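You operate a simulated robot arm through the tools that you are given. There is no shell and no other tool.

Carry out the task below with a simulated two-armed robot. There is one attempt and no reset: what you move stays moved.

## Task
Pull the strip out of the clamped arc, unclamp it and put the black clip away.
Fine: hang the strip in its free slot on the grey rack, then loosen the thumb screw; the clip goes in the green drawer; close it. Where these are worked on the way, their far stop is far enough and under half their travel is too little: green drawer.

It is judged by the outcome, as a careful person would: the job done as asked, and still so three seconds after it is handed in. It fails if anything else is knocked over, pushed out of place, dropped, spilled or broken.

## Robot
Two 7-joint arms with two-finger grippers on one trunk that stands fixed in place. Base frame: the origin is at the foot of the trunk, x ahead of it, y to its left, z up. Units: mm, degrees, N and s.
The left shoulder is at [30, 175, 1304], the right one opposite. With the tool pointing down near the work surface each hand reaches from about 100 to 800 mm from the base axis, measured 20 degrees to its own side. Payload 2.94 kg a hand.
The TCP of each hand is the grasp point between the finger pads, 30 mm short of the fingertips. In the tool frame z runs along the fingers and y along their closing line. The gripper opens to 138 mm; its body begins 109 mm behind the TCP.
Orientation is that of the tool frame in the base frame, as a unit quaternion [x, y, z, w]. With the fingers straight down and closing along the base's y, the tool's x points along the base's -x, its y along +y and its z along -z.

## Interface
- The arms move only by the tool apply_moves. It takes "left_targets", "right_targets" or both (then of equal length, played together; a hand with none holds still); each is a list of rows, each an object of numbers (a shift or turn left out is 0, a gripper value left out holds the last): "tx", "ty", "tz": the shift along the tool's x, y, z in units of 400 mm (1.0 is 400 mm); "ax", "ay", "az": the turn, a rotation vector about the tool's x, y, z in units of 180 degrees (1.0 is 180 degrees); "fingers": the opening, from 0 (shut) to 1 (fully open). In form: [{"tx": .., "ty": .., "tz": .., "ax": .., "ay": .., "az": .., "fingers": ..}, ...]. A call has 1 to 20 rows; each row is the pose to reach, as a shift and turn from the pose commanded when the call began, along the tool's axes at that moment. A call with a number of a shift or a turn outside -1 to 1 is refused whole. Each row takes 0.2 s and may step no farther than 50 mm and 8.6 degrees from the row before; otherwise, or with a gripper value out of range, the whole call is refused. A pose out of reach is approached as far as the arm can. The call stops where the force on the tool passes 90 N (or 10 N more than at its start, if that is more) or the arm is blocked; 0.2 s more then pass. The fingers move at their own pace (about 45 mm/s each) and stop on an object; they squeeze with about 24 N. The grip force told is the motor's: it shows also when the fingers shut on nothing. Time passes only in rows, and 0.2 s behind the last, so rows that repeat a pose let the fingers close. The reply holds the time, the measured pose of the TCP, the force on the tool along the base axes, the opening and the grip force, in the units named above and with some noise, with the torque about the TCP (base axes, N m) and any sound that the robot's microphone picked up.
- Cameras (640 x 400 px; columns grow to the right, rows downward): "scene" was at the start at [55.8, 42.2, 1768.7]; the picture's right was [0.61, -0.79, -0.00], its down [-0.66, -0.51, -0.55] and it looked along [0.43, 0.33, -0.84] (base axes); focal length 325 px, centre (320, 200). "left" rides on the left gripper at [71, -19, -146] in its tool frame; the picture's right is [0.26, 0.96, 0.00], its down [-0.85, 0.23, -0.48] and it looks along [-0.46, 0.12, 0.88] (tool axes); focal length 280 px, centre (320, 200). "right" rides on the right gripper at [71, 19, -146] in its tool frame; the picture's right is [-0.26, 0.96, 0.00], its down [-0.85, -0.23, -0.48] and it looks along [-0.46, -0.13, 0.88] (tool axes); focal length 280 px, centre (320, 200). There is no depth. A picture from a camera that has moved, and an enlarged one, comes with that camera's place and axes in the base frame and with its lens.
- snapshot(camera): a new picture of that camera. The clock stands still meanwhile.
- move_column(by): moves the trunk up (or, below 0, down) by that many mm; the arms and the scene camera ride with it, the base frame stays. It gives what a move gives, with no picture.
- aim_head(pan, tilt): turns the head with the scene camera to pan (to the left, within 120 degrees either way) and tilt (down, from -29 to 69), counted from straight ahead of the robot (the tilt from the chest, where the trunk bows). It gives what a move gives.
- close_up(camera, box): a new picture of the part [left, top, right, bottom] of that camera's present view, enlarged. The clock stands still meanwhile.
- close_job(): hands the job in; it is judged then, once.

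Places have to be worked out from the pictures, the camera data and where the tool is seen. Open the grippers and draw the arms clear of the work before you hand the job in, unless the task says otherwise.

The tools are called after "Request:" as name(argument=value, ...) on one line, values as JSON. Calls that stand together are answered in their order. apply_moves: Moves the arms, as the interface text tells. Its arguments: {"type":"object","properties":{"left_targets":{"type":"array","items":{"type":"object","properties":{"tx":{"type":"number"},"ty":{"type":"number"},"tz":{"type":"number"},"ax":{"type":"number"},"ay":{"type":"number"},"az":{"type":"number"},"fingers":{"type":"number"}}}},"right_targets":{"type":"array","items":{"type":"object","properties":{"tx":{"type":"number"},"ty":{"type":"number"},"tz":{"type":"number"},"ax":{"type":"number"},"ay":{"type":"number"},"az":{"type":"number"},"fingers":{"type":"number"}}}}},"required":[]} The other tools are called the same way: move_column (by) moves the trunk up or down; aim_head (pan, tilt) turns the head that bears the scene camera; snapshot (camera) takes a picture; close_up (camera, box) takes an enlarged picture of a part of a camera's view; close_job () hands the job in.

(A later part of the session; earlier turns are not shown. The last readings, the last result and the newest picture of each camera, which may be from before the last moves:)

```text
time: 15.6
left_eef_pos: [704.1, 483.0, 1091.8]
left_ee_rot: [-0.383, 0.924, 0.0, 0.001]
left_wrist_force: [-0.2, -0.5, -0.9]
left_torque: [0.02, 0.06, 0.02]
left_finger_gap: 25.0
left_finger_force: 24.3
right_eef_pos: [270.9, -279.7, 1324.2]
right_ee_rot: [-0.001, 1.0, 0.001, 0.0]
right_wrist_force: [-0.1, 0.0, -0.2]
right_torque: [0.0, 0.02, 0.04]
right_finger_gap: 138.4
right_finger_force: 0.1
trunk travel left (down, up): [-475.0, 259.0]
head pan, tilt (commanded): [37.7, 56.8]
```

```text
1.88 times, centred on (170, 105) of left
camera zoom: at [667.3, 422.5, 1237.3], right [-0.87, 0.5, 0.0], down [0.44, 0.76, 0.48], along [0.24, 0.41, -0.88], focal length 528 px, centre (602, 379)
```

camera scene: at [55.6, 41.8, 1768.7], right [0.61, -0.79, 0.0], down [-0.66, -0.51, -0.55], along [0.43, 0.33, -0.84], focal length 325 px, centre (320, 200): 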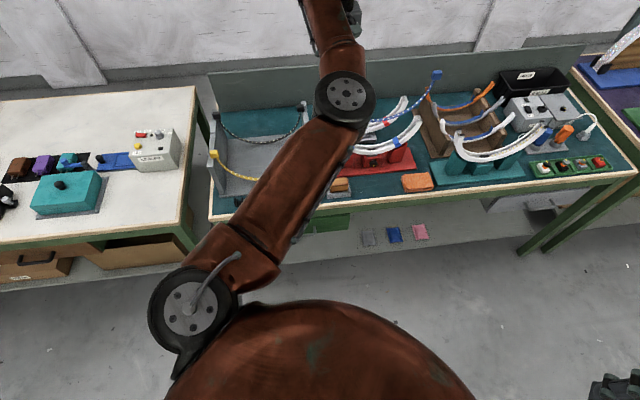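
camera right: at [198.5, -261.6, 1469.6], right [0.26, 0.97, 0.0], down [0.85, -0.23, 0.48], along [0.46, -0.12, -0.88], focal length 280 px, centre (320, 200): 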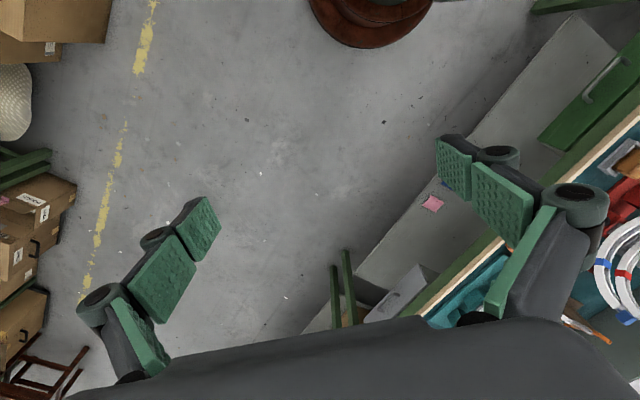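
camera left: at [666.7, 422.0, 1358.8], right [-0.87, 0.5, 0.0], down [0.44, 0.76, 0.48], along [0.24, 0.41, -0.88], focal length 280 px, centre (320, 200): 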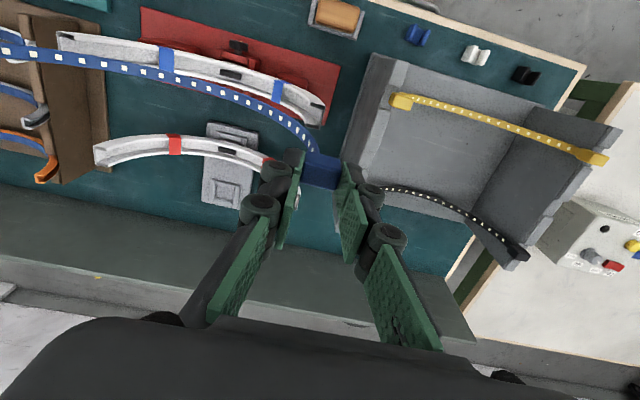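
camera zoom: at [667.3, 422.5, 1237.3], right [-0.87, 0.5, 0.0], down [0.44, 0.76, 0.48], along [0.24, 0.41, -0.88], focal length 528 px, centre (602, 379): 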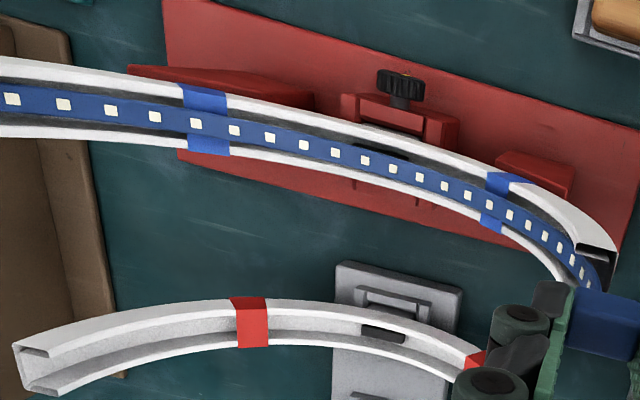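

The pose is back within a couple of mm of the earlier one. I lower the remaining 30 mm slowly into the channel.

Request:
apply_moves(left_targets=[{"tz": 0.015, "fingers": 0.0}, {"tz": 0.03, "fingers": 0.0}, {"tz": 0.045, "fingers": 0.0}, {"tz": 0.06, "fingers": 0.0}, {"tz": 0.072, "fingers": 0.0}])

Request:
close_up(camera="left", box=[0, 20, 340, 190])

Request:
close_up(camera="scene", box=[370, 90, 450, 160])

```text
time: 16.8
left_eef_pos: [703.2, 483.2, 1064.2]
left_ee_rot: [-0.384, 0.923, 0.001, 0.001]
left_wrist_force: [-1.2, 1.2, 4.6]
left_torque: [-0.15, -0.13, -0.02]
left_finger_gap: 25.1
left_finger_force: 23.8
right_eef_pos: [271.2, -279.7, 1323.1]
right_ee_rot: [-0.001, 1.0, 0.0, 0.0]
right_wrist_force: [-0.4, -0.6, 0.2]
right_torque: [-0.01, -0.01, 0.01]
right_finger_gap: 138.1
right_finger_force: 0.1
trunk travel left (down, up): [-475.0, 259.0]
head pan, tilt (commanded): [37.7, 56.8]
```

```text
1.88 times, centred on (170, 105) of left
camera zoom: at [665.5, 421.8, 1210.6], right [-0.87, 0.5, 0.0], down [0.44, 0.76, 0.48], along [0.24, 0.41, -0.88], focal length 528 px, centre (602, 379)
```

zoom: 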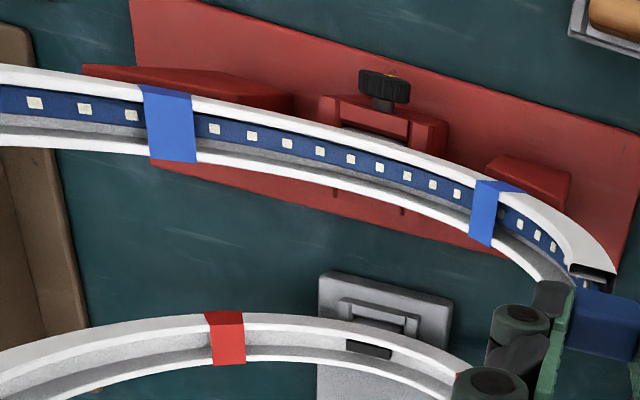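

```text
5.71 times, centred on (410, 125) of scene
camera zoom: at [54.8, 41.7, 1768.8], right [0.61, -0.79, 0.0], down [-0.66, -0.51, -0.55], along [0.43, 0.34, -0.84], focal length 1858 px, centre (-194, 629)
```

zoom: 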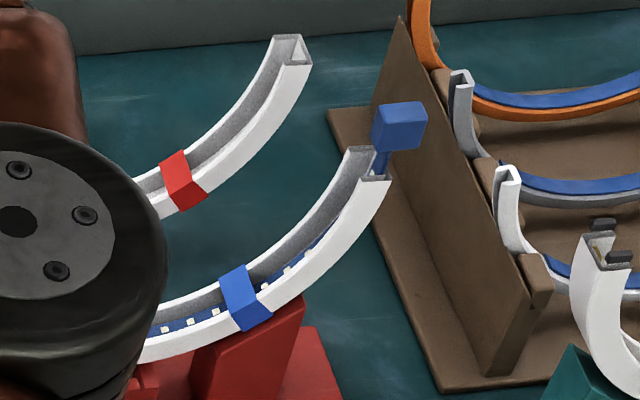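

The strip is back in the channel with light contact (about 5 N). I open the fingers a bit and rise straight up, and check how it settles.

Request:
apply_moves(left_targets=[{"fingers": 0.25}, {"fingers": 0.35}, {"fingers": 0.45}, {"tz": -0.05, "fingers": 0.5}, {"tz": -0.1, "fingers": 0.5}])

Request:
snapshot(camera="left")

Request:
close_up(camera="left", box=[0, 20, 400, 220])

Request:
close_up(camera="scene", box=[370, 90, 450, 160])

```text
time: 18.0
left_eef_pos: [702.5, 484.4, 1104.7]
left_ee_rot: [-0.383, 0.924, 0.001, 0.0]
left_wrist_force: [1.0, -0.9, 0.6]
left_torque: [0.03, -0.04, 0.01]
left_finger_gap: 68.8
left_finger_force: 0.0
right_eef_pos: [271.8, -280.7, 1323.8]
right_ee_rot: [-0.001, 1.0, 0.001, 0.0]
right_wrist_force: [-0.7, 0.5, -0.2]
right_torque: [-0.01, 0.01, 0.0]
right_finger_gap: 138.0
right_finger_force: 0.0
trunk travel left (down, up): [-475.0, 259.0]
head pan, tilt (commanded): [37.7, 56.8]
```

```text
taken
camera left: at [666.1, 422.1, 1250.7], right [-0.87, 0.5, 0.0], down [0.44, 0.76, 0.48], along [0.24, 0.41, -0.88], focal length 280 px, centre (320, 200)
```

left: 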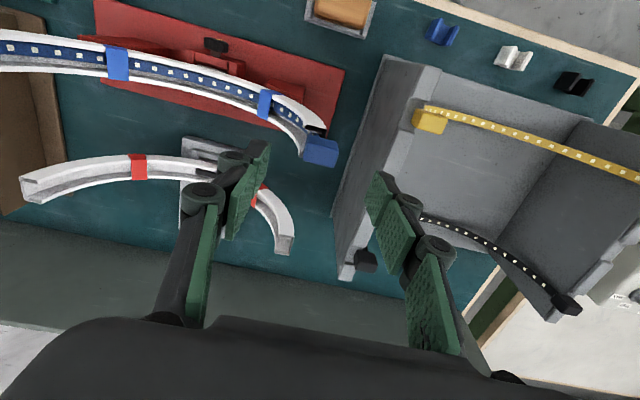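

```text
1.60 times, centred on (200, 120) of left
camera zoom: at [666.1, 422.1, 1250.7], right [-0.87, 0.5, 0.0], down [0.44, 0.76, 0.48], along [0.24, 0.41, -0.88], focal length 449 px, centre (512, 328)
```

zoom: 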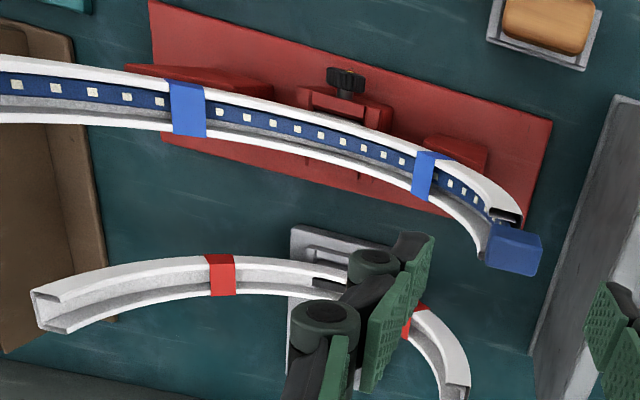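

```text
5.71 times, centred on (410, 125) of scene
camera zoom: at [55.7, 41.7, 1768.7], right [0.61, -0.79, 0.0], down [-0.66, -0.51, -0.55], along [0.43, 0.33, -0.84], focal length 1858 px, centre (-194, 629)
```

zoom: 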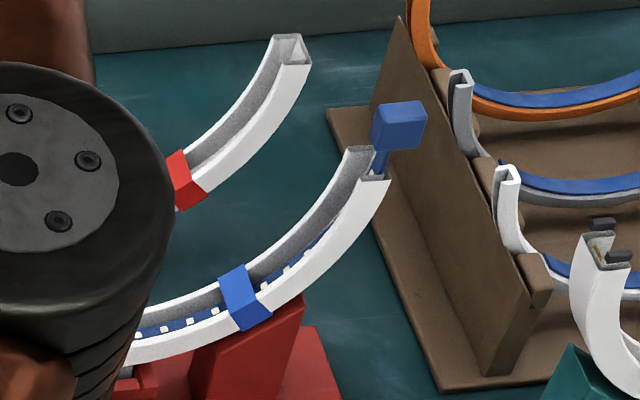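

The strip sits safely in the channel. Now I tilt the tool 20° forward about its closing axis and move to a pre-grasp just above the left block.

Request:
apply_moves(left_targets=[{"tx": 0.01, "ty": 0.001, "tz": 0.01, "ay": -0.028, "fingers": 0.45}, {"tx": 0.018, "ty": 0.003, "tz": 0.02, "ay": -0.056, "fingers": 0.4}, {"tx": 0.028, "ty": 0.004, "tz": 0.035, "ay": -0.084, "fingers": 0.4}, {"tx": 0.037, "ty": 0.005, "tz": 0.05, "ay": -0.111, "fingers": 0.4}, {"tx": 0.037, "ty": 0.005, "tz": 0.05, "ay": -0.111, "fingers": 0.4}])

Request:
snapshot(camera="left")

Request:
close_up(camera="left", box=[240, 110, 400, 230])

```text
time: 19.2
left_eef_pos: [691.2, 474.7, 1083.9]
left_ee_rot: [-0.376, 0.91, 0.066, 0.16]
left_wrist_force: [-0.2, 0.8, 0.0]
left_torque: [0.01, -0.01, -0.03]
left_finger_gap: 55.1
left_finger_force: 0.0
right_eef_pos: [270.8, -279.7, 1323.1]
right_ee_rot: [0.0, 1.0, 0.001, -0.001]
right_wrist_force: [-0.4, 0.0, -0.2]
right_torque: [-0.01, 0.01, -0.02]
right_finger_gap: 138.0
right_finger_force: 0.1
trunk travel left (down, up): [-475.0, 259.0]
head pan, tilt (commanded): [37.7, 56.8]
```

```text
taken
camera left: at [622.6, 381.6, 1196.5], right [-0.86, 0.51, -0.09], down [0.29, 0.61, 0.74], along [0.43, 0.61, -0.67], focal length 280 px, centre (320, 200)
```

left: 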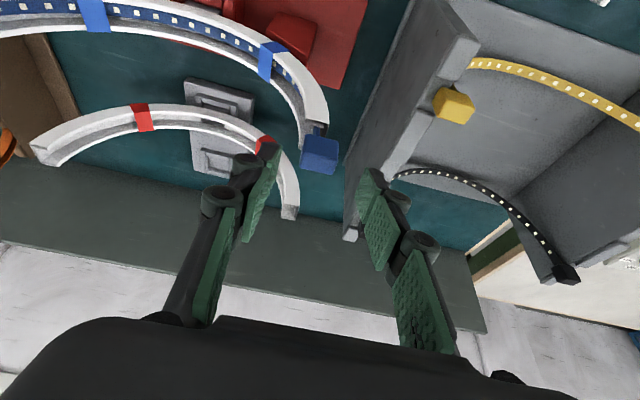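

```text
3.33 times, centred on (320, 170) of left
camera zoom: at [622.6, 381.6, 1196.5], right [-0.86, 0.51, -0.09], down [0.29, 0.61, 0.74], along [0.43, 0.61, -0.67], focal length 935 px, centre (320, 300)
```

zoom: 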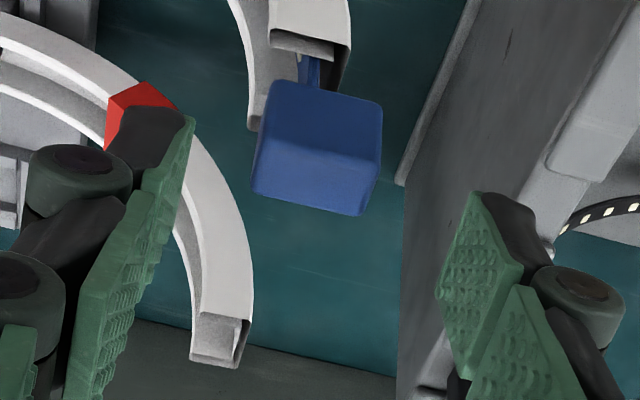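

The block lies right on the tool axis, about 56 mm ahead of the grasp point. I advance 31 mm along the tool and narrow the fingers.

Request:
apply_moves(left_targets=[{"tz": 0.025, "fingers": 0.4}, {"tz": 0.05, "fingers": 0.4}, {"tz": 0.077, "fingers": 0.35}, {"tz": 0.077, "fingers": 0.25}, {"tz": 0.077, "fingers": 0.22}])

Request:
close_up(camera="left", box=[240, 90, 400, 210])

```text
time: 20.4
left_eef_pos: [697.9, 484.3, 1053.8]
left_ee_rot: [-0.377, 0.91, 0.066, 0.161]
left_wrist_force: [-0.1, 1.0, -0.4]
left_torque: [-0.01, 0.0, 0.01]
left_finger_gap: 30.5
left_finger_force: 0.0
right_eef_pos: [272.7, -280.9, 1322.4]
right_ee_rot: [-0.001, 1.0, 0.001, -0.001]
right_wrist_force: [-0.1, 0.3, -0.1]
right_torque: [0.01, -0.01, -0.01]
right_finger_gap: 138.1
right_finger_force: 0.0
trunk travel left (down, up): [-475.0, 259.0]
head pan, tilt (commanded): [37.7, 56.8]
```

```text
3.33 times, centred on (320, 150) of left
camera zoom: at [630.1, 389.0, 1167.9], right [-0.86, 0.51, -0.09], down [0.29, 0.61, 0.74], along [0.43, 0.61, -0.67], focal length 935 px, centre (320, 367)
```

zoom: 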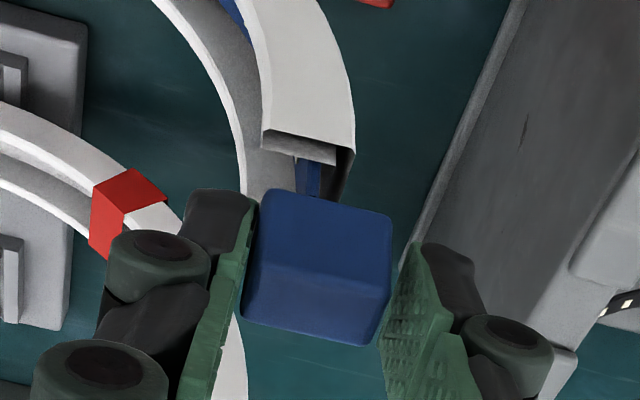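

The fingers straddle the block; I shift 1.5 mm to centre and close.

Request:
apply_moves(left_targets=[{"ty": -0.004, "fingers": 0.2}, {"ty": -0.004, "fingers": 0.1}, {"ty": -0.004, "fingers": 0.0}, {"ty": -0.004, "fingers": 0.0}, {"ty": -0.004, "fingers": 0.0}])

Request:
close_up(camera="left", box=[160, 30, 400, 210])

Request:
close_up(camera="scene", box=[370, 90, 450, 160])

```text
time: 21.6
left_eef_pos: [699.3, 481.8, 1055.7]
left_ee_rot: [-0.377, 0.91, 0.066, 0.16]
left_wrist_force: [0.8, 0.5, 0.3]
left_torque: [-0.04, -0.13, 0.06]
left_finger_gap: 25.1
left_finger_force: 23.6
right_eef_pos: [271.2, -280.6, 1322.9]
right_ee_rot: [-0.001, 1.0, 0.0, -0.001]
right_wrist_force: [-0.5, 0.0, 0.3]
right_torque: [0.02, 0.02, 0.02]
right_finger_gap: 138.0
right_finger_force: 0.1
trunk travel left (down, up): [-475.0, 259.0]
head pan, tilt (commanded): [37.7, 56.8]
```

```text
2.22 times, centred on (280, 120) of left
camera zoom: at [631.1, 387.6, 1168.4], right [-0.86, 0.51, -0.09], down [0.29, 0.61, 0.74], along [0.43, 0.61, -0.67], focal length 623 px, centre (409, 378)
```

zoom: 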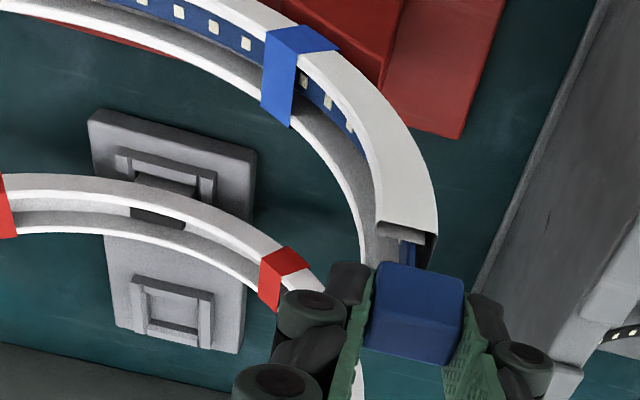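

```text
5.71 times, centred on (410, 125) of scene
camera zoom: at [55.7, 41.6, 1768.7], right [0.61, -0.79, 0.0], down [-0.66, -0.51, -0.55], along [0.43, 0.33, -0.84], focal length 1858 px, centre (-194, 629)
```

zoom: 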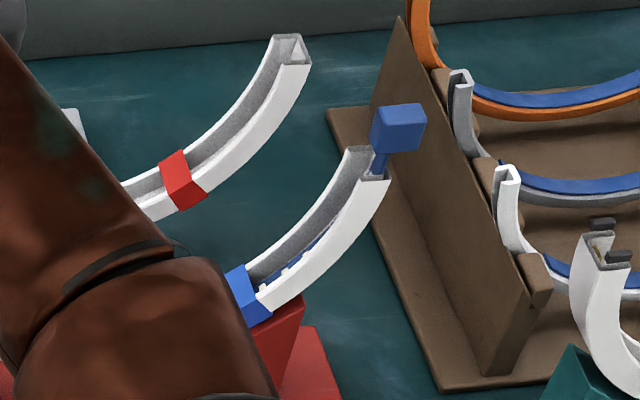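

Gripped again with the tilted tool. I lift 150 mm straight up in base z (a mix of tool -z and -x).

Request:
apply_moves(left_targets=[{"tx": -0.009, "tz": -0.024, "fingers": 0.0}, {"tx": -0.021, "tz": -0.059, "fingers": 0.0}, {"tx": -0.038, "tz": -0.106, "fingers": 0.0}, {"tx": -0.056, "tz": -0.153, "fingers": 0.0}, {"tx": -0.073, "tz": -0.2, "fingers": 0.0}, {"tx": -0.09, "tz": -0.247, "fingers": 0.0}, {"tx": -0.107, "tz": -0.294, "fingers": 0.0}, {"tx": -0.119, "tz": -0.329, "fingers": 0.0}, {"tx": -0.128, "tz": -0.3526, "fingers": 0.0}])

Request:
snapshot(camera="left")

Request:
snapshot(camera="scene")

```text
time: 23.6
left_eef_pos: [699.3, 480.8, 1204.1]
left_ee_rot: [-0.376, 0.91, 0.066, 0.161]
left_wrist_force: [-1.1, 0.6, -0.9]
left_torque: [0.05, 0.04, -0.05]
left_finger_gap: 24.8
left_finger_force: 24.0
right_eef_pos: [271.9, -280.2, 1322.9]
right_ee_rot: [-0.001, 1.0, 0.001, -0.001]
right_wrist_force: [-0.9, 0.7, -0.1]
right_torque: [0.01, 0.0, -0.02]
right_finger_gap: 137.9
right_finger_force: 0.1
trunk travel left (down, up): [-475.0, 259.0]
head pan, tilt (commanded): [37.7, 56.8]
```

```text
taken
camera left: at [631.7, 386.1, 1318.2], right [-0.86, 0.51, -0.09], down [0.29, 0.61, 0.74], along [0.43, 0.61, -0.67], focal length 280 px, centre (320, 200)
```

left: 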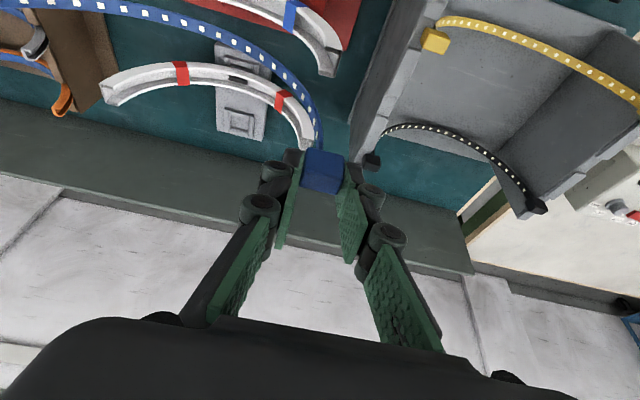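

```text
taken
camera scene: at [55.6, 41.5, 1768.7], right [0.61, -0.79, 0.0], down [-0.66, -0.51, -0.55], along [0.43, 0.34, -0.84], focal length 325 px, centre (320, 200)
```

scene: 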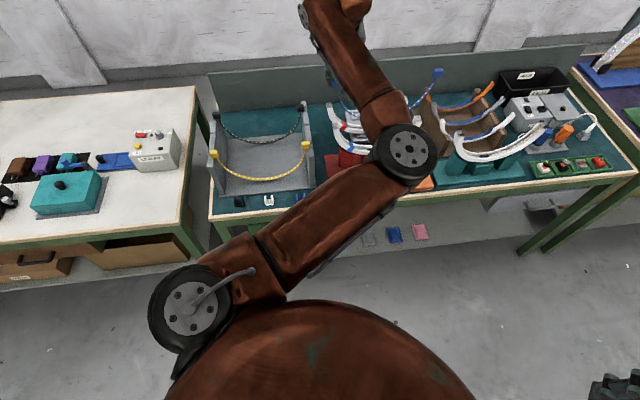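

The strip is up, its lowest point only slightly above the arc ends. I raise 20 mm more and carry it left along the bench (about 390 mm) and 48 mm deeper, to hover over the rack's middle slots.

Request:
apply_moves(left_targets=[{"tx": -0.009, "tz": -0.024, "fingers": 0.0}, {"tx": -0.017, "ty": 0.02, "tz": -0.047, "fingers": 0.0}, {"tx": -0.019, "ty": 0.07, "tz": -0.047, "fingers": 0.0}, {"tx": -0.024, "ty": 0.14, "tz": -0.045, "fingers": 0.0}, {"tx": -0.032, "ty": 0.22, "tz": -0.042, "fingers": 0.0}, {"tx": -0.042, "ty": 0.3, "tz": -0.039, "fingers": 0.0}, {"tx": -0.052, "ty": 0.38, "tz": -0.035, "fingers": 0.0}, {"tx": -0.062, "ty": 0.46, "tz": -0.031, "fingers": 0.0}, {"tx": -0.072, "ty": 0.54, "tz": -0.027, "fingers": 0.0}, {"tx": -0.082, "ty": 0.62, "tz": -0.023, "fingers": 0.0}, {"tx": -0.092, "ty": 0.7, "tz": -0.019, "fingers": 0.0}, {"tx": -0.102, "ty": 0.78, "tz": -0.015, "fingers": 0.0}, {"tx": -0.112, "ty": 0.85, "tz": -0.011, "fingers": 0.0}, {"tx": -0.12, "ty": 0.91, "tz": -0.008, "fingers": 0.0}, {"tx": -0.129, "ty": 0.95, "tz": -0.007, "fingers": 0.0}, {"tx": -0.129, "ty": 0.971, "tz": -0.007, "fingers": 0.0}])

Request:
snapshot(camera="left")

Request:
snapshot(camera="scene")

```text
time: 27.0
left_eef_pos: [457.5, 790.2, 1223.2]
left_ee_rot: [-0.377, 0.91, 0.067, 0.16]
left_wrist_force: [0.0, -0.2, 0.0]
left_torque: [0.03, 0.07, 0.0]
left_finger_gap: 24.9
left_finger_force: 24.1
right_eef_pos: [271.5, -280.1, 1322.8]
right_ee_rot: [-0.001, 1.0, 0.001, 0.0]
right_wrist_force: [0.1, -0.3, 0.0]
right_torque: [0.03, -0.01, 0.0]
right_finger_gap: 138.0
right_finger_force: 0.0
trunk travel left (down, up): [-475.0, 259.0]
head pan, tilt (commanded): [37.7, 56.8]
```

```text
taken
camera left: at [389.1, 695.2, 1337.6], right [-0.86, 0.51, -0.09], down [0.29, 0.61, 0.74], along [0.43, 0.61, -0.67], focal length 280 px, centre (320, 200)
```

left: 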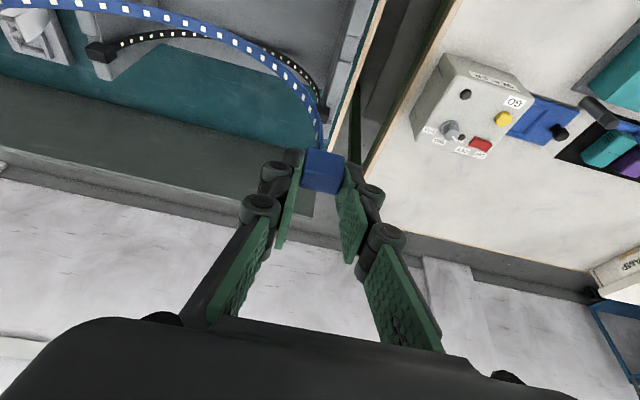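

```text
taken
camera scene: at [55.4, 42.3, 1768.7], right [0.61, -0.79, 0.0], down [-0.66, -0.51, -0.55], along [0.43, 0.33, -0.84], focal length 325 px, centre (320, 200)
```

scene: 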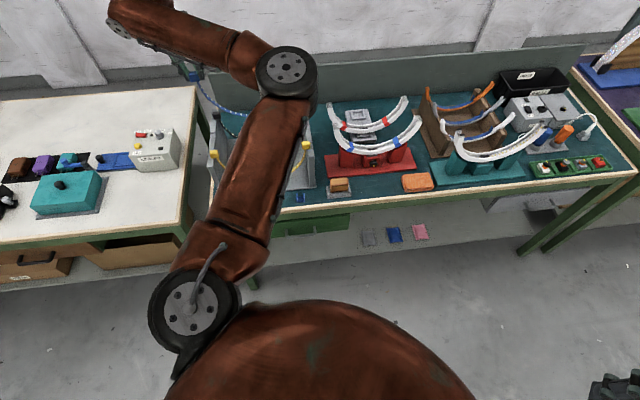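

The strip hovers over the rack. I zoom in to see where the left wall's middle notch lies relative to the held block.

Request:
close_up(camera="left", box=[200, 0, 440, 200])

Request:
close_up(camera="scene", box=[140, 40, 340, 200])

```text
2.00 times, centred on (320, 100) of left
camera zoom: at [389.1, 695.2, 1337.6], right [-0.86, 0.51, -0.09], down [0.29, 0.61, 0.74], along [0.43, 0.61, -0.67], focal length 561 px, centre (320, 400)
```

zoom: 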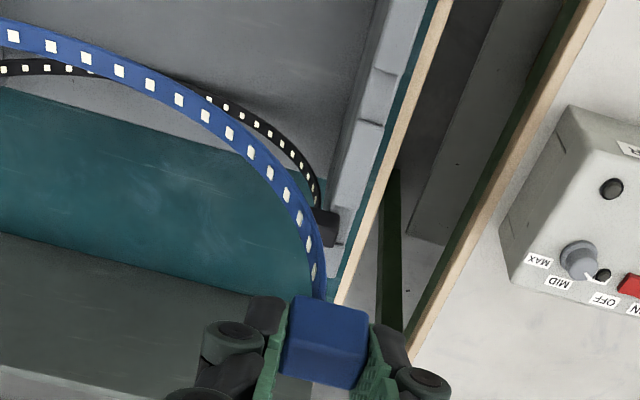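

```text
2.50 times, centred on (240, 120) of scene
camera zoom: at [55.4, 42.3, 1768.7], right [0.61, -0.79, 0.0], down [-0.66, -0.51, -0.55], along [0.43, 0.33, -0.84], focal length 813 px, centre (520, 400)
```

zoom: 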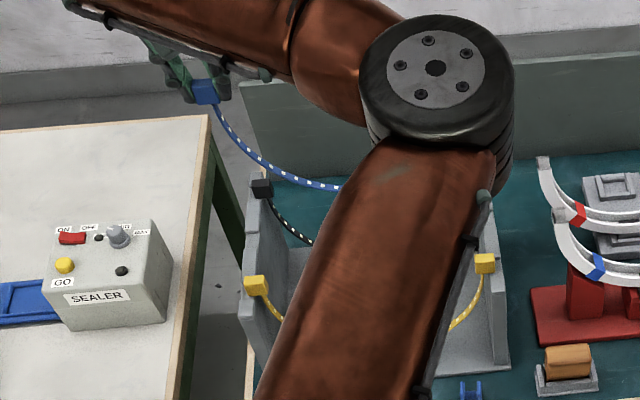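

The left wall's free notch comes out at about e2 886–891 in bench coordinates, and the held block is at about 891, so alignment is close. I lower straight down to about 40 mm above seating and look again.

Request:
apply_moves(left_targets=[{"tx": 0.017, "tz": 0.047, "fingers": 0.0}, {"tx": 0.038, "tz": 0.106, "fingers": 0.0}, {"tx": 0.06, "tz": 0.165, "fingers": 0.0}, {"tx": 0.081, "tz": 0.224, "fingers": 0.0}, {"tx": 0.102, "tz": 0.283, "fingers": 0.0}, {"tx": 0.124, "tz": 0.341, "fingers": 0.0}, {"tx": 0.141, "tz": 0.388, "fingers": 0.0}, {"tx": 0.151, "tz": 0.418, "fingers": 0.0}])

Request:
snapshot(camera="left")

Request:
close_up(camera="left", box=[220, 40, 420, 200])

Request:
close_up(camera="scene", box=[180, 60, 340, 190])

```text
time: 28.8
left_eef_pos: [459.0, 787.8, 1045.5]
left_ee_rot: [-0.377, 0.91, 0.067, 0.161]
left_wrist_force: [1.3, -0.3, 0.4]
left_torque: [0.03, 0.04, 0.02]
left_finger_gap: 25.1
left_finger_force: 24.3
right_eef_pos: [271.7, -280.2, 1324.7]
right_ee_rot: [-0.001, 1.0, 0.0, -0.001]
right_wrist_force: [-0.4, 0.5, -0.2]
right_torque: [-0.01, -0.04, -0.01]
right_finger_gap: 138.0
right_finger_force: 0.0
trunk travel left (down, up): [-475.0, 259.0]
head pan, tilt (commanded): [37.7, 56.8]
```

```text
taken
camera left: at [390.5, 695.0, 1159.5], right [-0.86, 0.51, -0.09], down [0.29, 0.61, 0.74], along [0.43, 0.61, -0.67], focal length 280 px, centre (320, 200)
```

left: 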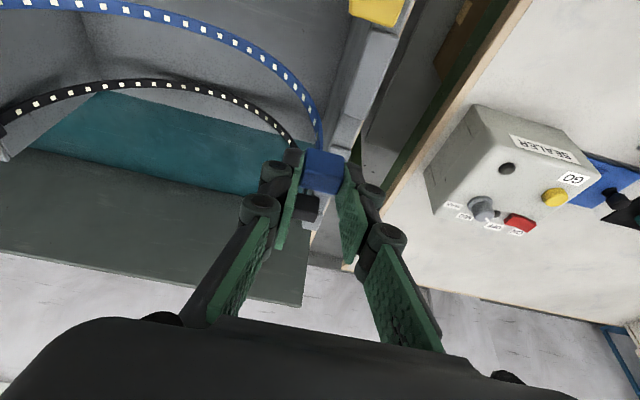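

```text
2.50 times, centred on (320, 120) of left
camera zoom: at [390.5, 695.0, 1159.5], right [-0.86, 0.51, -0.09], down [0.29, 0.61, 0.74], along [0.43, 0.61, -0.67], focal length 701 px, centre (320, 400)
```

zoom: 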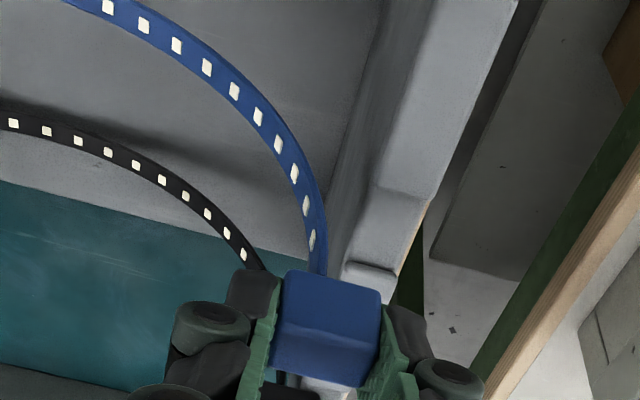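

```text
3.08 times, centred on (260, 125) of scene
camera zoom: at [55.8, 42.3, 1768.7], right [0.61, -0.79, 0.0], down [-0.66, -0.51, -0.55], along [0.43, 0.33, -0.84], focal length 1000 px, centre (505, 431)
```

zoom: 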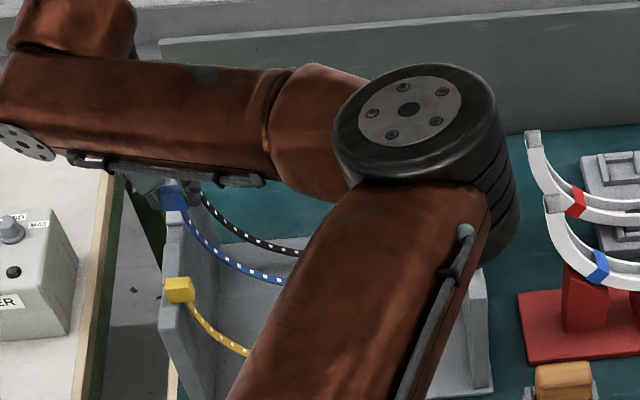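

The notch is visible just ahead of the held block; I estimate its centre at e2≈887 and the block at about 890. I lower another 17 mm with a 2 mm shift toward the robot, then look closely.

Request:
apply_moves(left_targets=[{"tx": 0.01, "tz": 0.019, "fingers": 0.0}, {"tx": 0.0191, "tz": 0.0383, "fingers": 0.0}])

Request:
close_up(camera="left", box=[260, 80, 400, 200])

Request:
close_up(camera="scene", box=[200, 100, 260, 150])

```text
time: 29.4
left_eef_pos: [456.8, 786.6, 1030.6]
left_ee_rot: [-0.377, 0.91, 0.066, 0.16]
left_wrist_force: [-0.2, -0.2, -1.4]
left_torque: [0.05, 0.03, 0.02]
left_finger_gap: 25.1
left_finger_force: 24.2
right_eef_pos: [272.7, -279.5, 1323.4]
right_ee_rot: [-0.001, 1.0, 0.001, -0.001]
right_wrist_force: [-0.3, 0.1, -0.1]
right_torque: [0.03, -0.01, 0.01]
right_finger_gap: 138.1
right_finger_force: 0.1
trunk travel left (down, up): [-475.0, 259.0]
head pan, tilt (commanded): [37.7, 56.8]
```

```text
3.33 times, centred on (330, 140) of left
camera zoom: at [388.8, 693.7, 1143.7], right [-0.86, 0.51, -0.09], down [0.29, 0.61, 0.74], along [0.43, 0.61, -0.67], focal length 935 px, centre (287, 400)
```

zoom: 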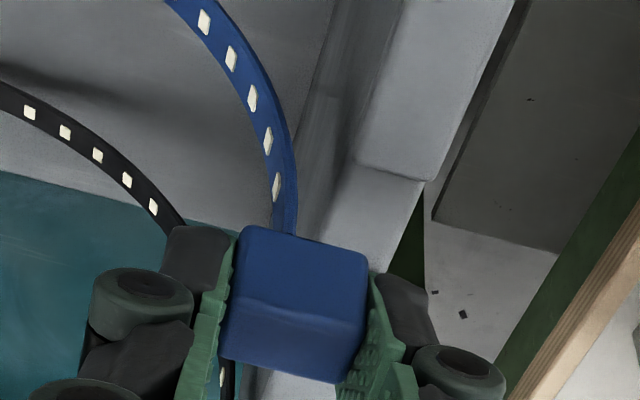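

```text
8.00 times, centred on (230, 125) of scene
camera zoom: at [55.7, 42.3, 1768.7], right [0.61, -0.79, 0.0], down [-0.66, -0.51, -0.55], along [0.43, 0.33, -0.84], focal length 2601 px, centre (1040, 800)
```

zoom: 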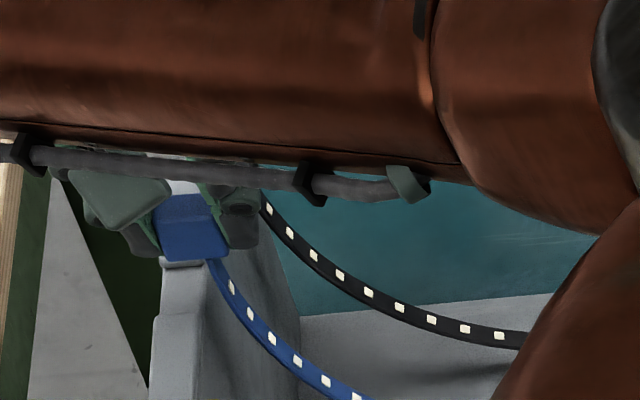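

By my estimate the block's centre (e2≈888–890) matches the notch centre (≈888–890). I lower 10 mm more in fine steps and check the contact force.

Request:
apply_moves(left_targets=[{"tx": 0.0043, "tz": 0.0118, "fingers": 0.0}, {"tx": 0.0085, "tz": 0.0235, "fingers": 0.0}, {"tx": 0.0085, "tz": 0.0235, "fingers": 0.0}])

Request:
close_up(camera="left", box=[260, 80, 400, 200])

Request:
close_up(camera="scene", box=[200, 100, 260, 150])

```text
time: 30.2
left_eef_pos: [456.5, 786.7, 1019.1]
left_ee_rot: [-0.377, 0.91, 0.067, 0.161]
left_wrist_force: [-0.6, 1.4, -0.1]
left_torque: [0.05, 0.03, 0.01]
left_finger_gap: 24.8
left_finger_force: 23.8
right_eef_pos: [271.4, -279.4, 1324.1]
right_ee_rot: [0.0, 1.0, 0.001, 0.0]
right_wrist_force: [0.0, -0.4, -0.4]
right_torque: [0.0, -0.01, -0.02]
right_finger_gap: 137.8
right_finger_force: 0.0
trunk travel left (down, up): [-475.0, 259.0]
head pan, tilt (commanded): [37.7, 56.8]
```

```text
3.33 times, centred on (330, 140) of left
camera zoom: at [389.0, 693.2, 1133.6], right [-0.86, 0.51, -0.09], down [0.29, 0.61, 0.74], along [0.43, 0.61, -0.67], focal length 935 px, centre (287, 400)
```

zoom: 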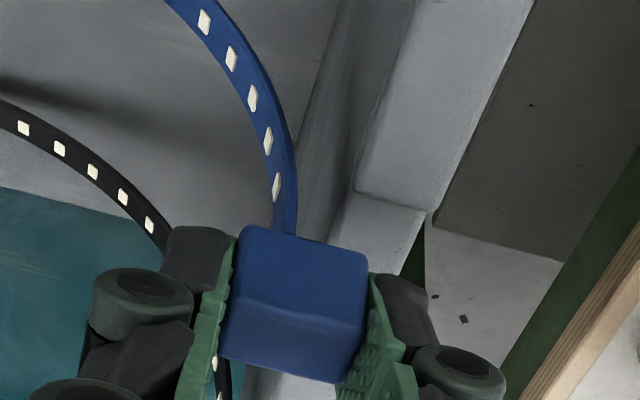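

```text
8.00 times, centred on (230, 125) of scene
camera zoom: at [55.7, 42.0, 1768.7], right [0.61, -0.79, 0.0], down [-0.66, -0.51, -0.55], along [0.43, 0.33, -0.84], focal length 2601 px, centre (1040, 800)
```

zoom: 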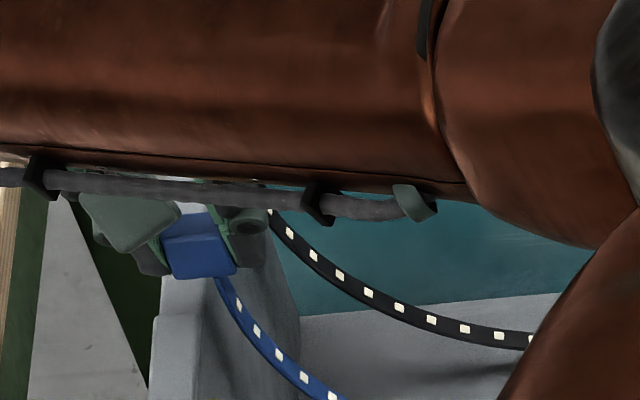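

No contact yet and the picture geometry matches how the yellow block sits in its notch, to within about 2 mm. I lower another 8 mm with a 1 mm shift toward the robot and check force.

Request:
apply_moves(left_targets=[{"tx": 0.0055, "tz": 0.0085, "fingers": 0.0}, {"tx": 0.0092, "tz": 0.0179, "fingers": 0.0}, {"tx": 0.0092, "tz": 0.0179, "fingers": 0.0}])

Request:
close_up(camera="left", box=[260, 80, 400, 200])

Request:
close_up(camera="scene", box=[200, 100, 260, 150])

```text
time: 31.0
left_eef_pos: [455.9, 786.5, 1012.2]
left_ee_rot: [-0.377, 0.91, 0.067, 0.161]
left_wrist_force: [0.6, 0.2, 0.2]
left_torque: [0.02, 0.04, 0.03]
left_finger_gap: 25.0
left_finger_force: 23.8
right_eef_pos: [271.9, -279.9, 1323.0]
right_ee_rot: [-0.001, 1.0, 0.001, 0.0]
right_wrist_force: [-0.2, -0.3, 0.2]
right_torque: [0.01, 0.03, 0.03]
right_finger_gap: 137.9
right_finger_force: 0.0
trunk travel left (down, up): [-475.0, 259.0]
head pan, tilt (commanded): [37.7, 56.8]
```

```text
3.33 times, centred on (330, 140) of left
camera zoom: at [388.2, 692.9, 1125.6], right [-0.86, 0.51, -0.09], down [0.29, 0.61, 0.74], along [0.43, 0.61, -0.67], focal length 935 px, centre (287, 400)
```

zoom: 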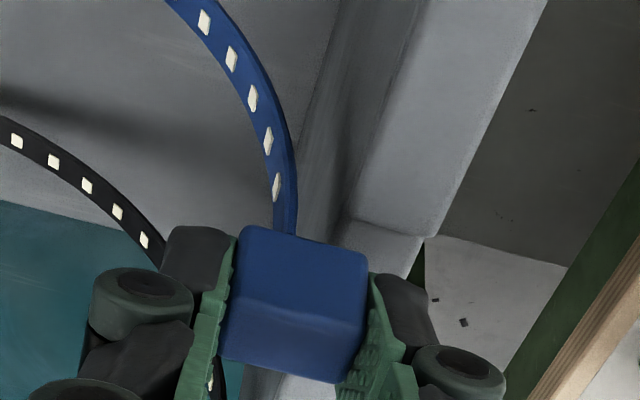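

```text
8.00 times, centred on (230, 125) of scene
camera zoom: at [55.6, 42.1, 1768.7], right [0.61, -0.79, 0.0], down [-0.66, -0.51, -0.55], along [0.43, 0.33, -0.84], focal length 2601 px, centre (1040, 800)
```

zoom: 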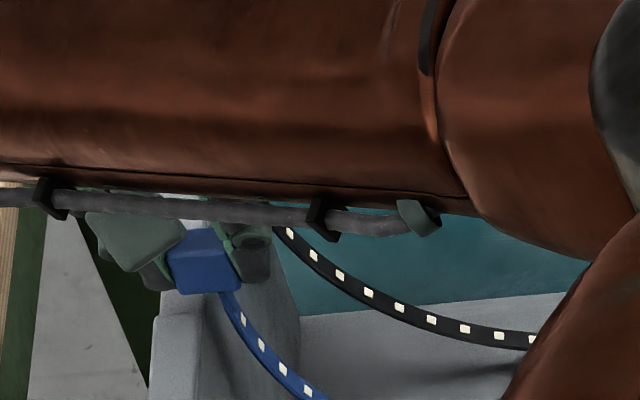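

Still free; the block should have about 8 mm to go. I lower 5 mm and check.

Request:
apply_moves(left_targets=[{"tx": 0.0021, "tz": 0.0059, "fingers": 0.0}, {"tx": 0.0043, "tz": 0.0118, "fingers": 0.0}, {"tx": 0.0043, "tz": 0.0118, "fingers": 0.0}])

Request:
close_up(camera="scene", box=[200, 100, 260, 150])

Request:
snapshot(camera="left")

```text
time: 31.8
left_eef_pos: [456.7, 787.6, 1007.8]
left_ee_rot: [-0.377, 0.91, 0.067, 0.161]
left_wrist_force: [-0.2, -0.3, -0.8]
left_torque: [0.06, 0.02, 0.0]
left_finger_gap: 24.9
left_finger_force: 23.8
right_eef_pos: [270.7, -280.3, 1323.6]
right_ee_rot: [0.0, 1.0, 0.001, 0.0]
right_wrist_force: [0.6, 1.1, -0.2]
right_torque: [0.0, 0.01, 0.01]
right_finger_gap: 137.9
right_finger_force: 0.1
trunk travel left (down, up): [-475.0, 259.0]
head pan, tilt (commanded): [37.7, 56.8]
```

```text
8.00 times, centred on (230, 125) of scene
camera zoom: at [55.7, 42.1, 1768.7], right [0.61, -0.79, 0.0], down [-0.66, -0.51, -0.55], along [0.43, 0.33, -0.84], focal length 2601 px, centre (1040, 800)
```

zoom: 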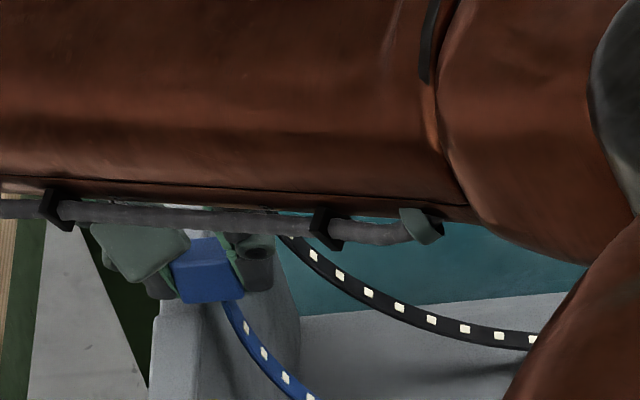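

```text
taken
camera left: at [388.2, 692.8, 1120.5], right [-0.86, 0.51, -0.09], down [0.29, 0.61, 0.74], along [0.43, 0.61, -0.67], focal length 280 px, centre (320, 200)
```

left: 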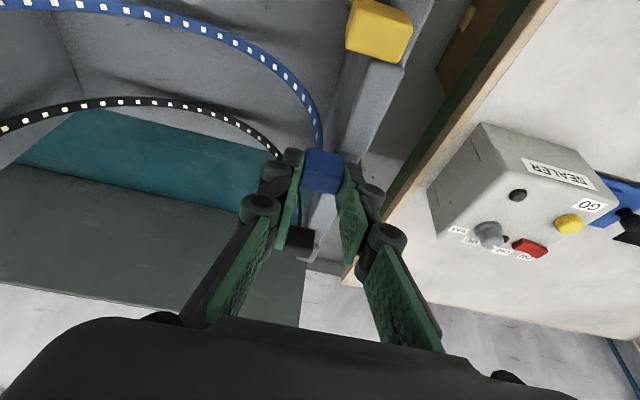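

No contact yet; blue lies about midway between yellow (e2≈802) and black (≈980). I lower 4 mm more.

Request:
apply_moves(left_targets=[{"tx": 0.0017, "tz": 0.0047, "fingers": 0.0}, {"tx": 0.0034, "tz": 0.0094, "fingers": 0.0}, {"tx": 0.0034, "tz": 0.0094, "fingers": 0.0}])

Request:
close_up(camera="scene", box=[200, 100, 260, 150])

Request:
close_up(camera="left", box=[260, 100, 400, 220])

```text
time: 32.6
left_eef_pos: [456.8, 786.9, 1003.5]
left_ee_rot: [-0.377, 0.91, 0.067, 0.161]
left_wrist_force: [1.5, 0.8, 5.8]
left_torque: [0.02, 0.01, 0.0]
left_finger_gap: 25.1
left_finger_force: 23.8
right_eef_pos: [271.0, -280.9, 1322.9]
right_ee_rot: [-0.001, 1.0, 0.0, 0.0]
right_wrist_force: [-0.4, 0.4, -0.3]
right_torque: [0.02, 0.02, 0.01]
right_finger_gap: 138.1
right_finger_force: 0.1
trunk travel left (down, up): [-475.0, 259.0]
head pan, tilt (commanded): [37.7, 56.8]
```

```text
8.00 times, centred on (230, 125) of scene
camera zoom: at [55.3, 41.4, 1768.8], right [0.61, -0.79, 0.0], down [-0.66, -0.51, -0.55], along [0.43, 0.34, -0.84], focal length 2601 px, centre (1040, 800)
```

zoom: 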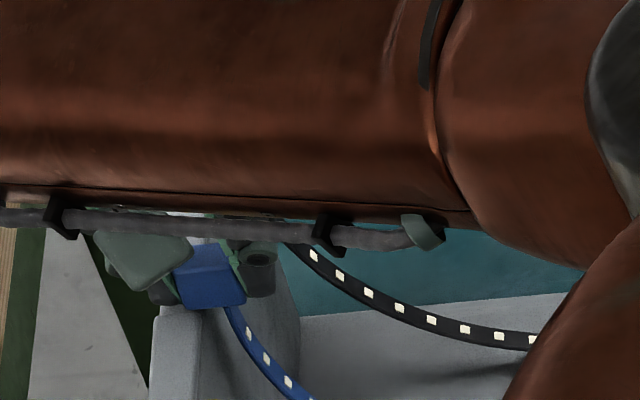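

```text
3.33 times, centred on (330, 160) of left
camera zoom: at [388.0, 692.5, 1116.9], right [-0.86, 0.51, -0.09], down [0.29, 0.61, 0.74], along [0.43, 0.61, -0.67], focal length 935 px, centre (287, 333)
```

zoom: 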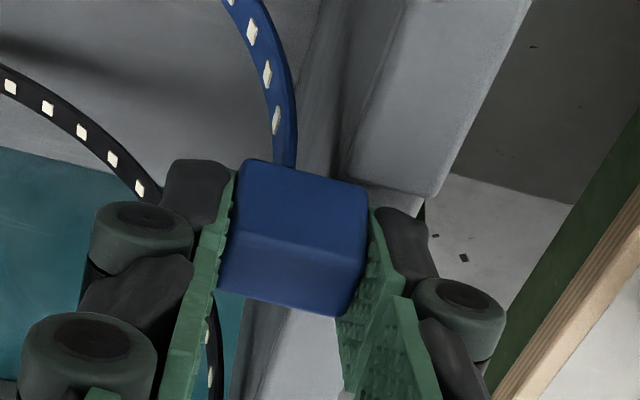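

Contact at 5.8 N upward with practically no torque, at exactly the expected height (block centre ≈979), so the block is seated. I open the fingers slowly and lift vertically off.

Request:
apply_moves(left_targets=[{"fingers": 0.22}, {"fingers": 0.28}, {"fingers": 0.34}, {"tx": -0.009, "tz": -0.024, "fingers": 0.36}, {"tx": -0.021, "tz": -0.059, "fingers": 0.36}, {"tx": -0.038, "tz": -0.106, "fingers": 0.36}])

Request:
snapshot(camera="left")

Request:
close_up(camera="scene", box=[190, 90, 330, 190])

```text
time: 34.0
left_eef_pos: [456.2, 787.1, 1049.7]
left_ee_rot: [-0.377, 0.91, 0.067, 0.16]
left_wrist_force: [-0.5, -0.2, 0.6]
left_torque: [0.03, 0.0, 0.0]
left_finger_gap: 49.7
left_finger_force: 0.1
right_eef_pos: [271.7, -281.0, 1323.1]
right_ee_rot: [0.0, 1.0, 0.001, -0.001]
right_wrist_force: [-0.6, -0.7, -0.3]
right_torque: [0.01, -0.03, 0.02]
right_finger_gap: 138.1
right_finger_force: 0.0
trunk travel left (down, up): [-475.0, 259.0]
head pan, tilt (commanded): [37.7, 56.8]
```

```text
taken
camera left: at [388.8, 692.8, 1162.6], right [-0.86, 0.51, -0.09], down [0.29, 0.61, 0.74], along [0.43, 0.61, -0.67], focal length 280 px, centre (320, 200)
```

left: 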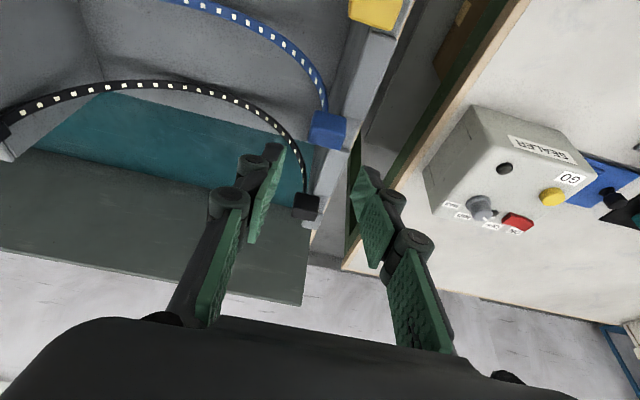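

```text
4.00 times, centred on (260, 140) of scene
camera zoom: at [55.2, 41.4, 1768.7], right [0.61, -0.79, 0.0], down [-0.66, -0.51, -0.55], along [0.43, 0.34, -0.84], focal length 1300 px, centre (560, 440)
```

zoom: 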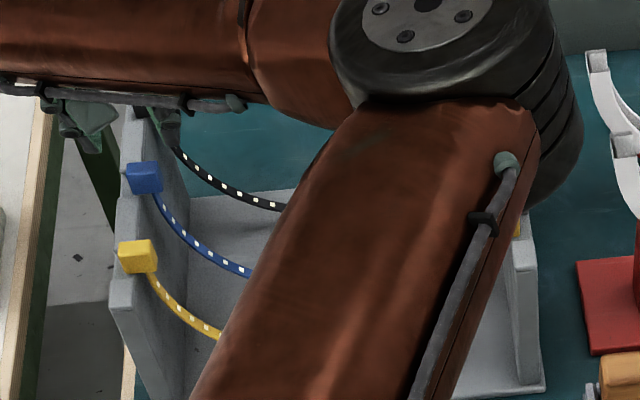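

The left block sits in the middle notch. I raise the hand and move it away to the right so I can inspect the whole strip.

Request:
apply_moves(left_targets=[{"tx": -0.028, "tz": -0.076, "fingers": 0.36}, {"tx": -0.056, "tz": -0.153, "fingers": 0.36}, {"tx": -0.083, "tz": -0.229, "fingers": 0.36}, {"tx": -0.111, "tz": -0.3055, "fingers": 0.36}, {"tx": -0.066, "ty": -0.08, "tz": -0.322, "fingers": 0.36}, {"tx": -0.02, "ty": -0.163, "tz": -0.338, "fingers": 0.36}, {"tx": 0.026, "ty": -0.245, "tz": -0.355, "fingers": 0.36}, {"tx": 0.072, "ty": -0.328, "tz": -0.371, "fingers": 0.36}, {"tx": 0.118, "ty": -0.41, "tz": -0.388, "fingers": 0.36}, {"tx": 0.164, "ty": -0.492, "tz": -0.405, "fingers": 0.36}, {"tx": 0.21, "ty": -0.575, "tz": -0.421, "fingers": 0.36}, {"tx": 0.256, "ty": -0.657, "tz": -0.438, "fingers": 0.36}, {"tx": 0.301, "ty": -0.739, "tz": -0.454, "fingers": 0.36}, {"tx": 0.347, "ty": -0.821, "tz": -0.471, "fingers": 0.36}, {"tx": 0.393, "ty": -0.903, "tz": -0.4875, "fingers": 0.36}])

Request:
close_up(camera="scene", box=[180, 80, 340, 210])

Request:
snapshot(camera="left")

```text
time: 37.2
left_eef_pos: [561.0, 378.1, 1177.5]
left_ee_rot: [-0.378, 0.909, 0.067, 0.16]
left_wrist_force: [0.2, -1.0, 0.4]
left_torque: [0.02, 0.1, 0.01]
left_finger_gap: 49.8
left_finger_force: 0.0
right_eef_pos: [272.4, -281.2, 1322.3]
right_ee_rot: [-0.001, 1.0, 0.001, -0.001]
right_wrist_force: [0.2, -0.3, -0.9]
right_torque: [0.01, 0.03, -0.01]
right_finger_gap: 138.1
right_finger_force: 0.0
trunk travel left (down, up): [-475.0, 259.0]
head pan, tilt (commanded): [37.7, 56.8]
```

```text
3.08 times, centred on (260, 145) of scene
camera zoom: at [56.6, 41.2, 1768.5], right [0.61, -0.79, 0.0], down [-0.66, -0.51, -0.55], along [0.43, 0.34, -0.84], focal length 1000 px, centre (505, 369)
```

zoom: 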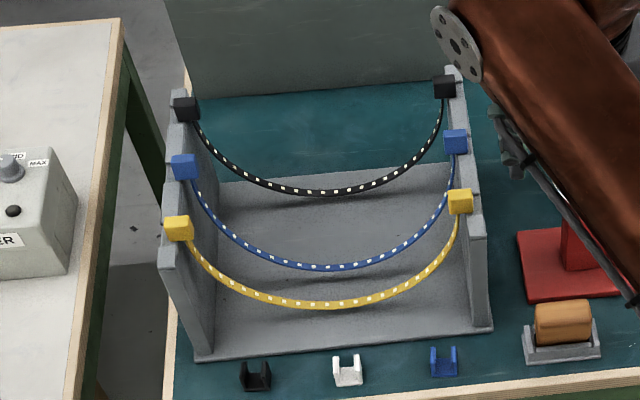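

```text
taken
camera left: at [492.8, 284.0, 1291.0], right [-0.86, 0.51, -0.09], down [0.29, 0.61, 0.74], along [0.43, 0.61, -0.67], focal length 280 px, centre (320, 200)
```

left: 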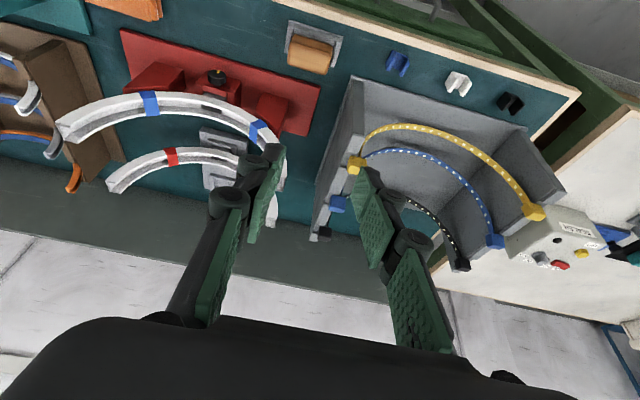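

The blue strip hangs level between yellow and black. I zoom in to confirm both ends are seated, and look at the thumb screw and drawer.

Request:
close_up(camera="scene", box=[210, 95, 310, 155])

Request:
close_up(camera="left", box=[100, 20, 330, 150])

Request:
close_up(camera="left", box=[270, 0, 640, 230])

```text
6.40 times, centred on (260, 125) of scene
camera zoom: at [56.6, 41.2, 1768.5], right [0.61, -0.79, 0.0], down [-0.66, -0.51, -0.55], along [0.43, 0.34, -0.84], focal length 2081 px, centre (704, 680)
```

zoom: 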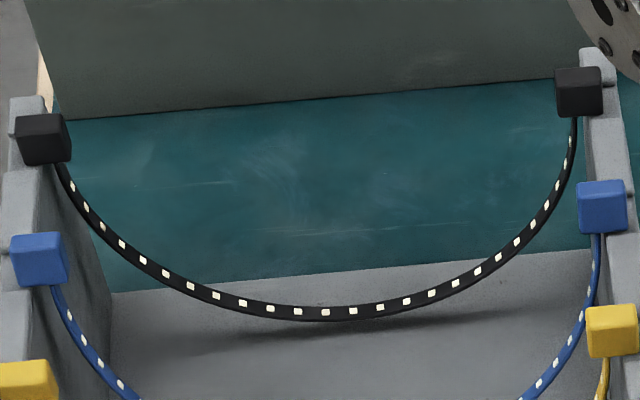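

```text
2.78 times, centred on (215, 85) of left
camera zoom: at [492.8, 284.0, 1291.0], right [-0.86, 0.51, -0.09], down [0.29, 0.61, 0.74], along [0.43, 0.61, -0.67], focal length 780 px, centre (612, 520)
```

zoom: 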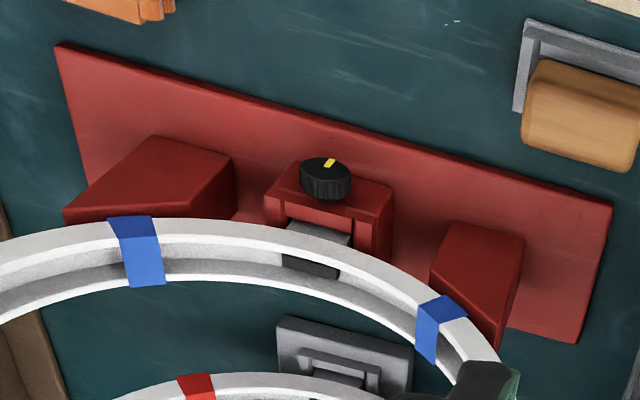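

```text
1.73 times, centred on (455, 115) of left
camera zoom: at [492.8, 284.0, 1291.0], right [-0.86, 0.51, -0.09], down [0.29, 0.61, 0.74], along [0.43, 0.61, -0.67], focal length 485 px, centre (86, 347)
```

zoom: 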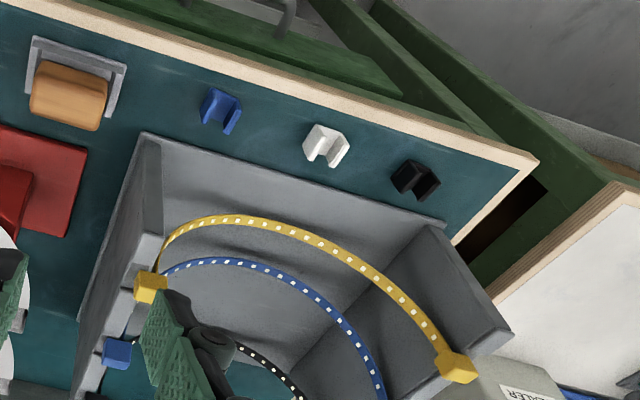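

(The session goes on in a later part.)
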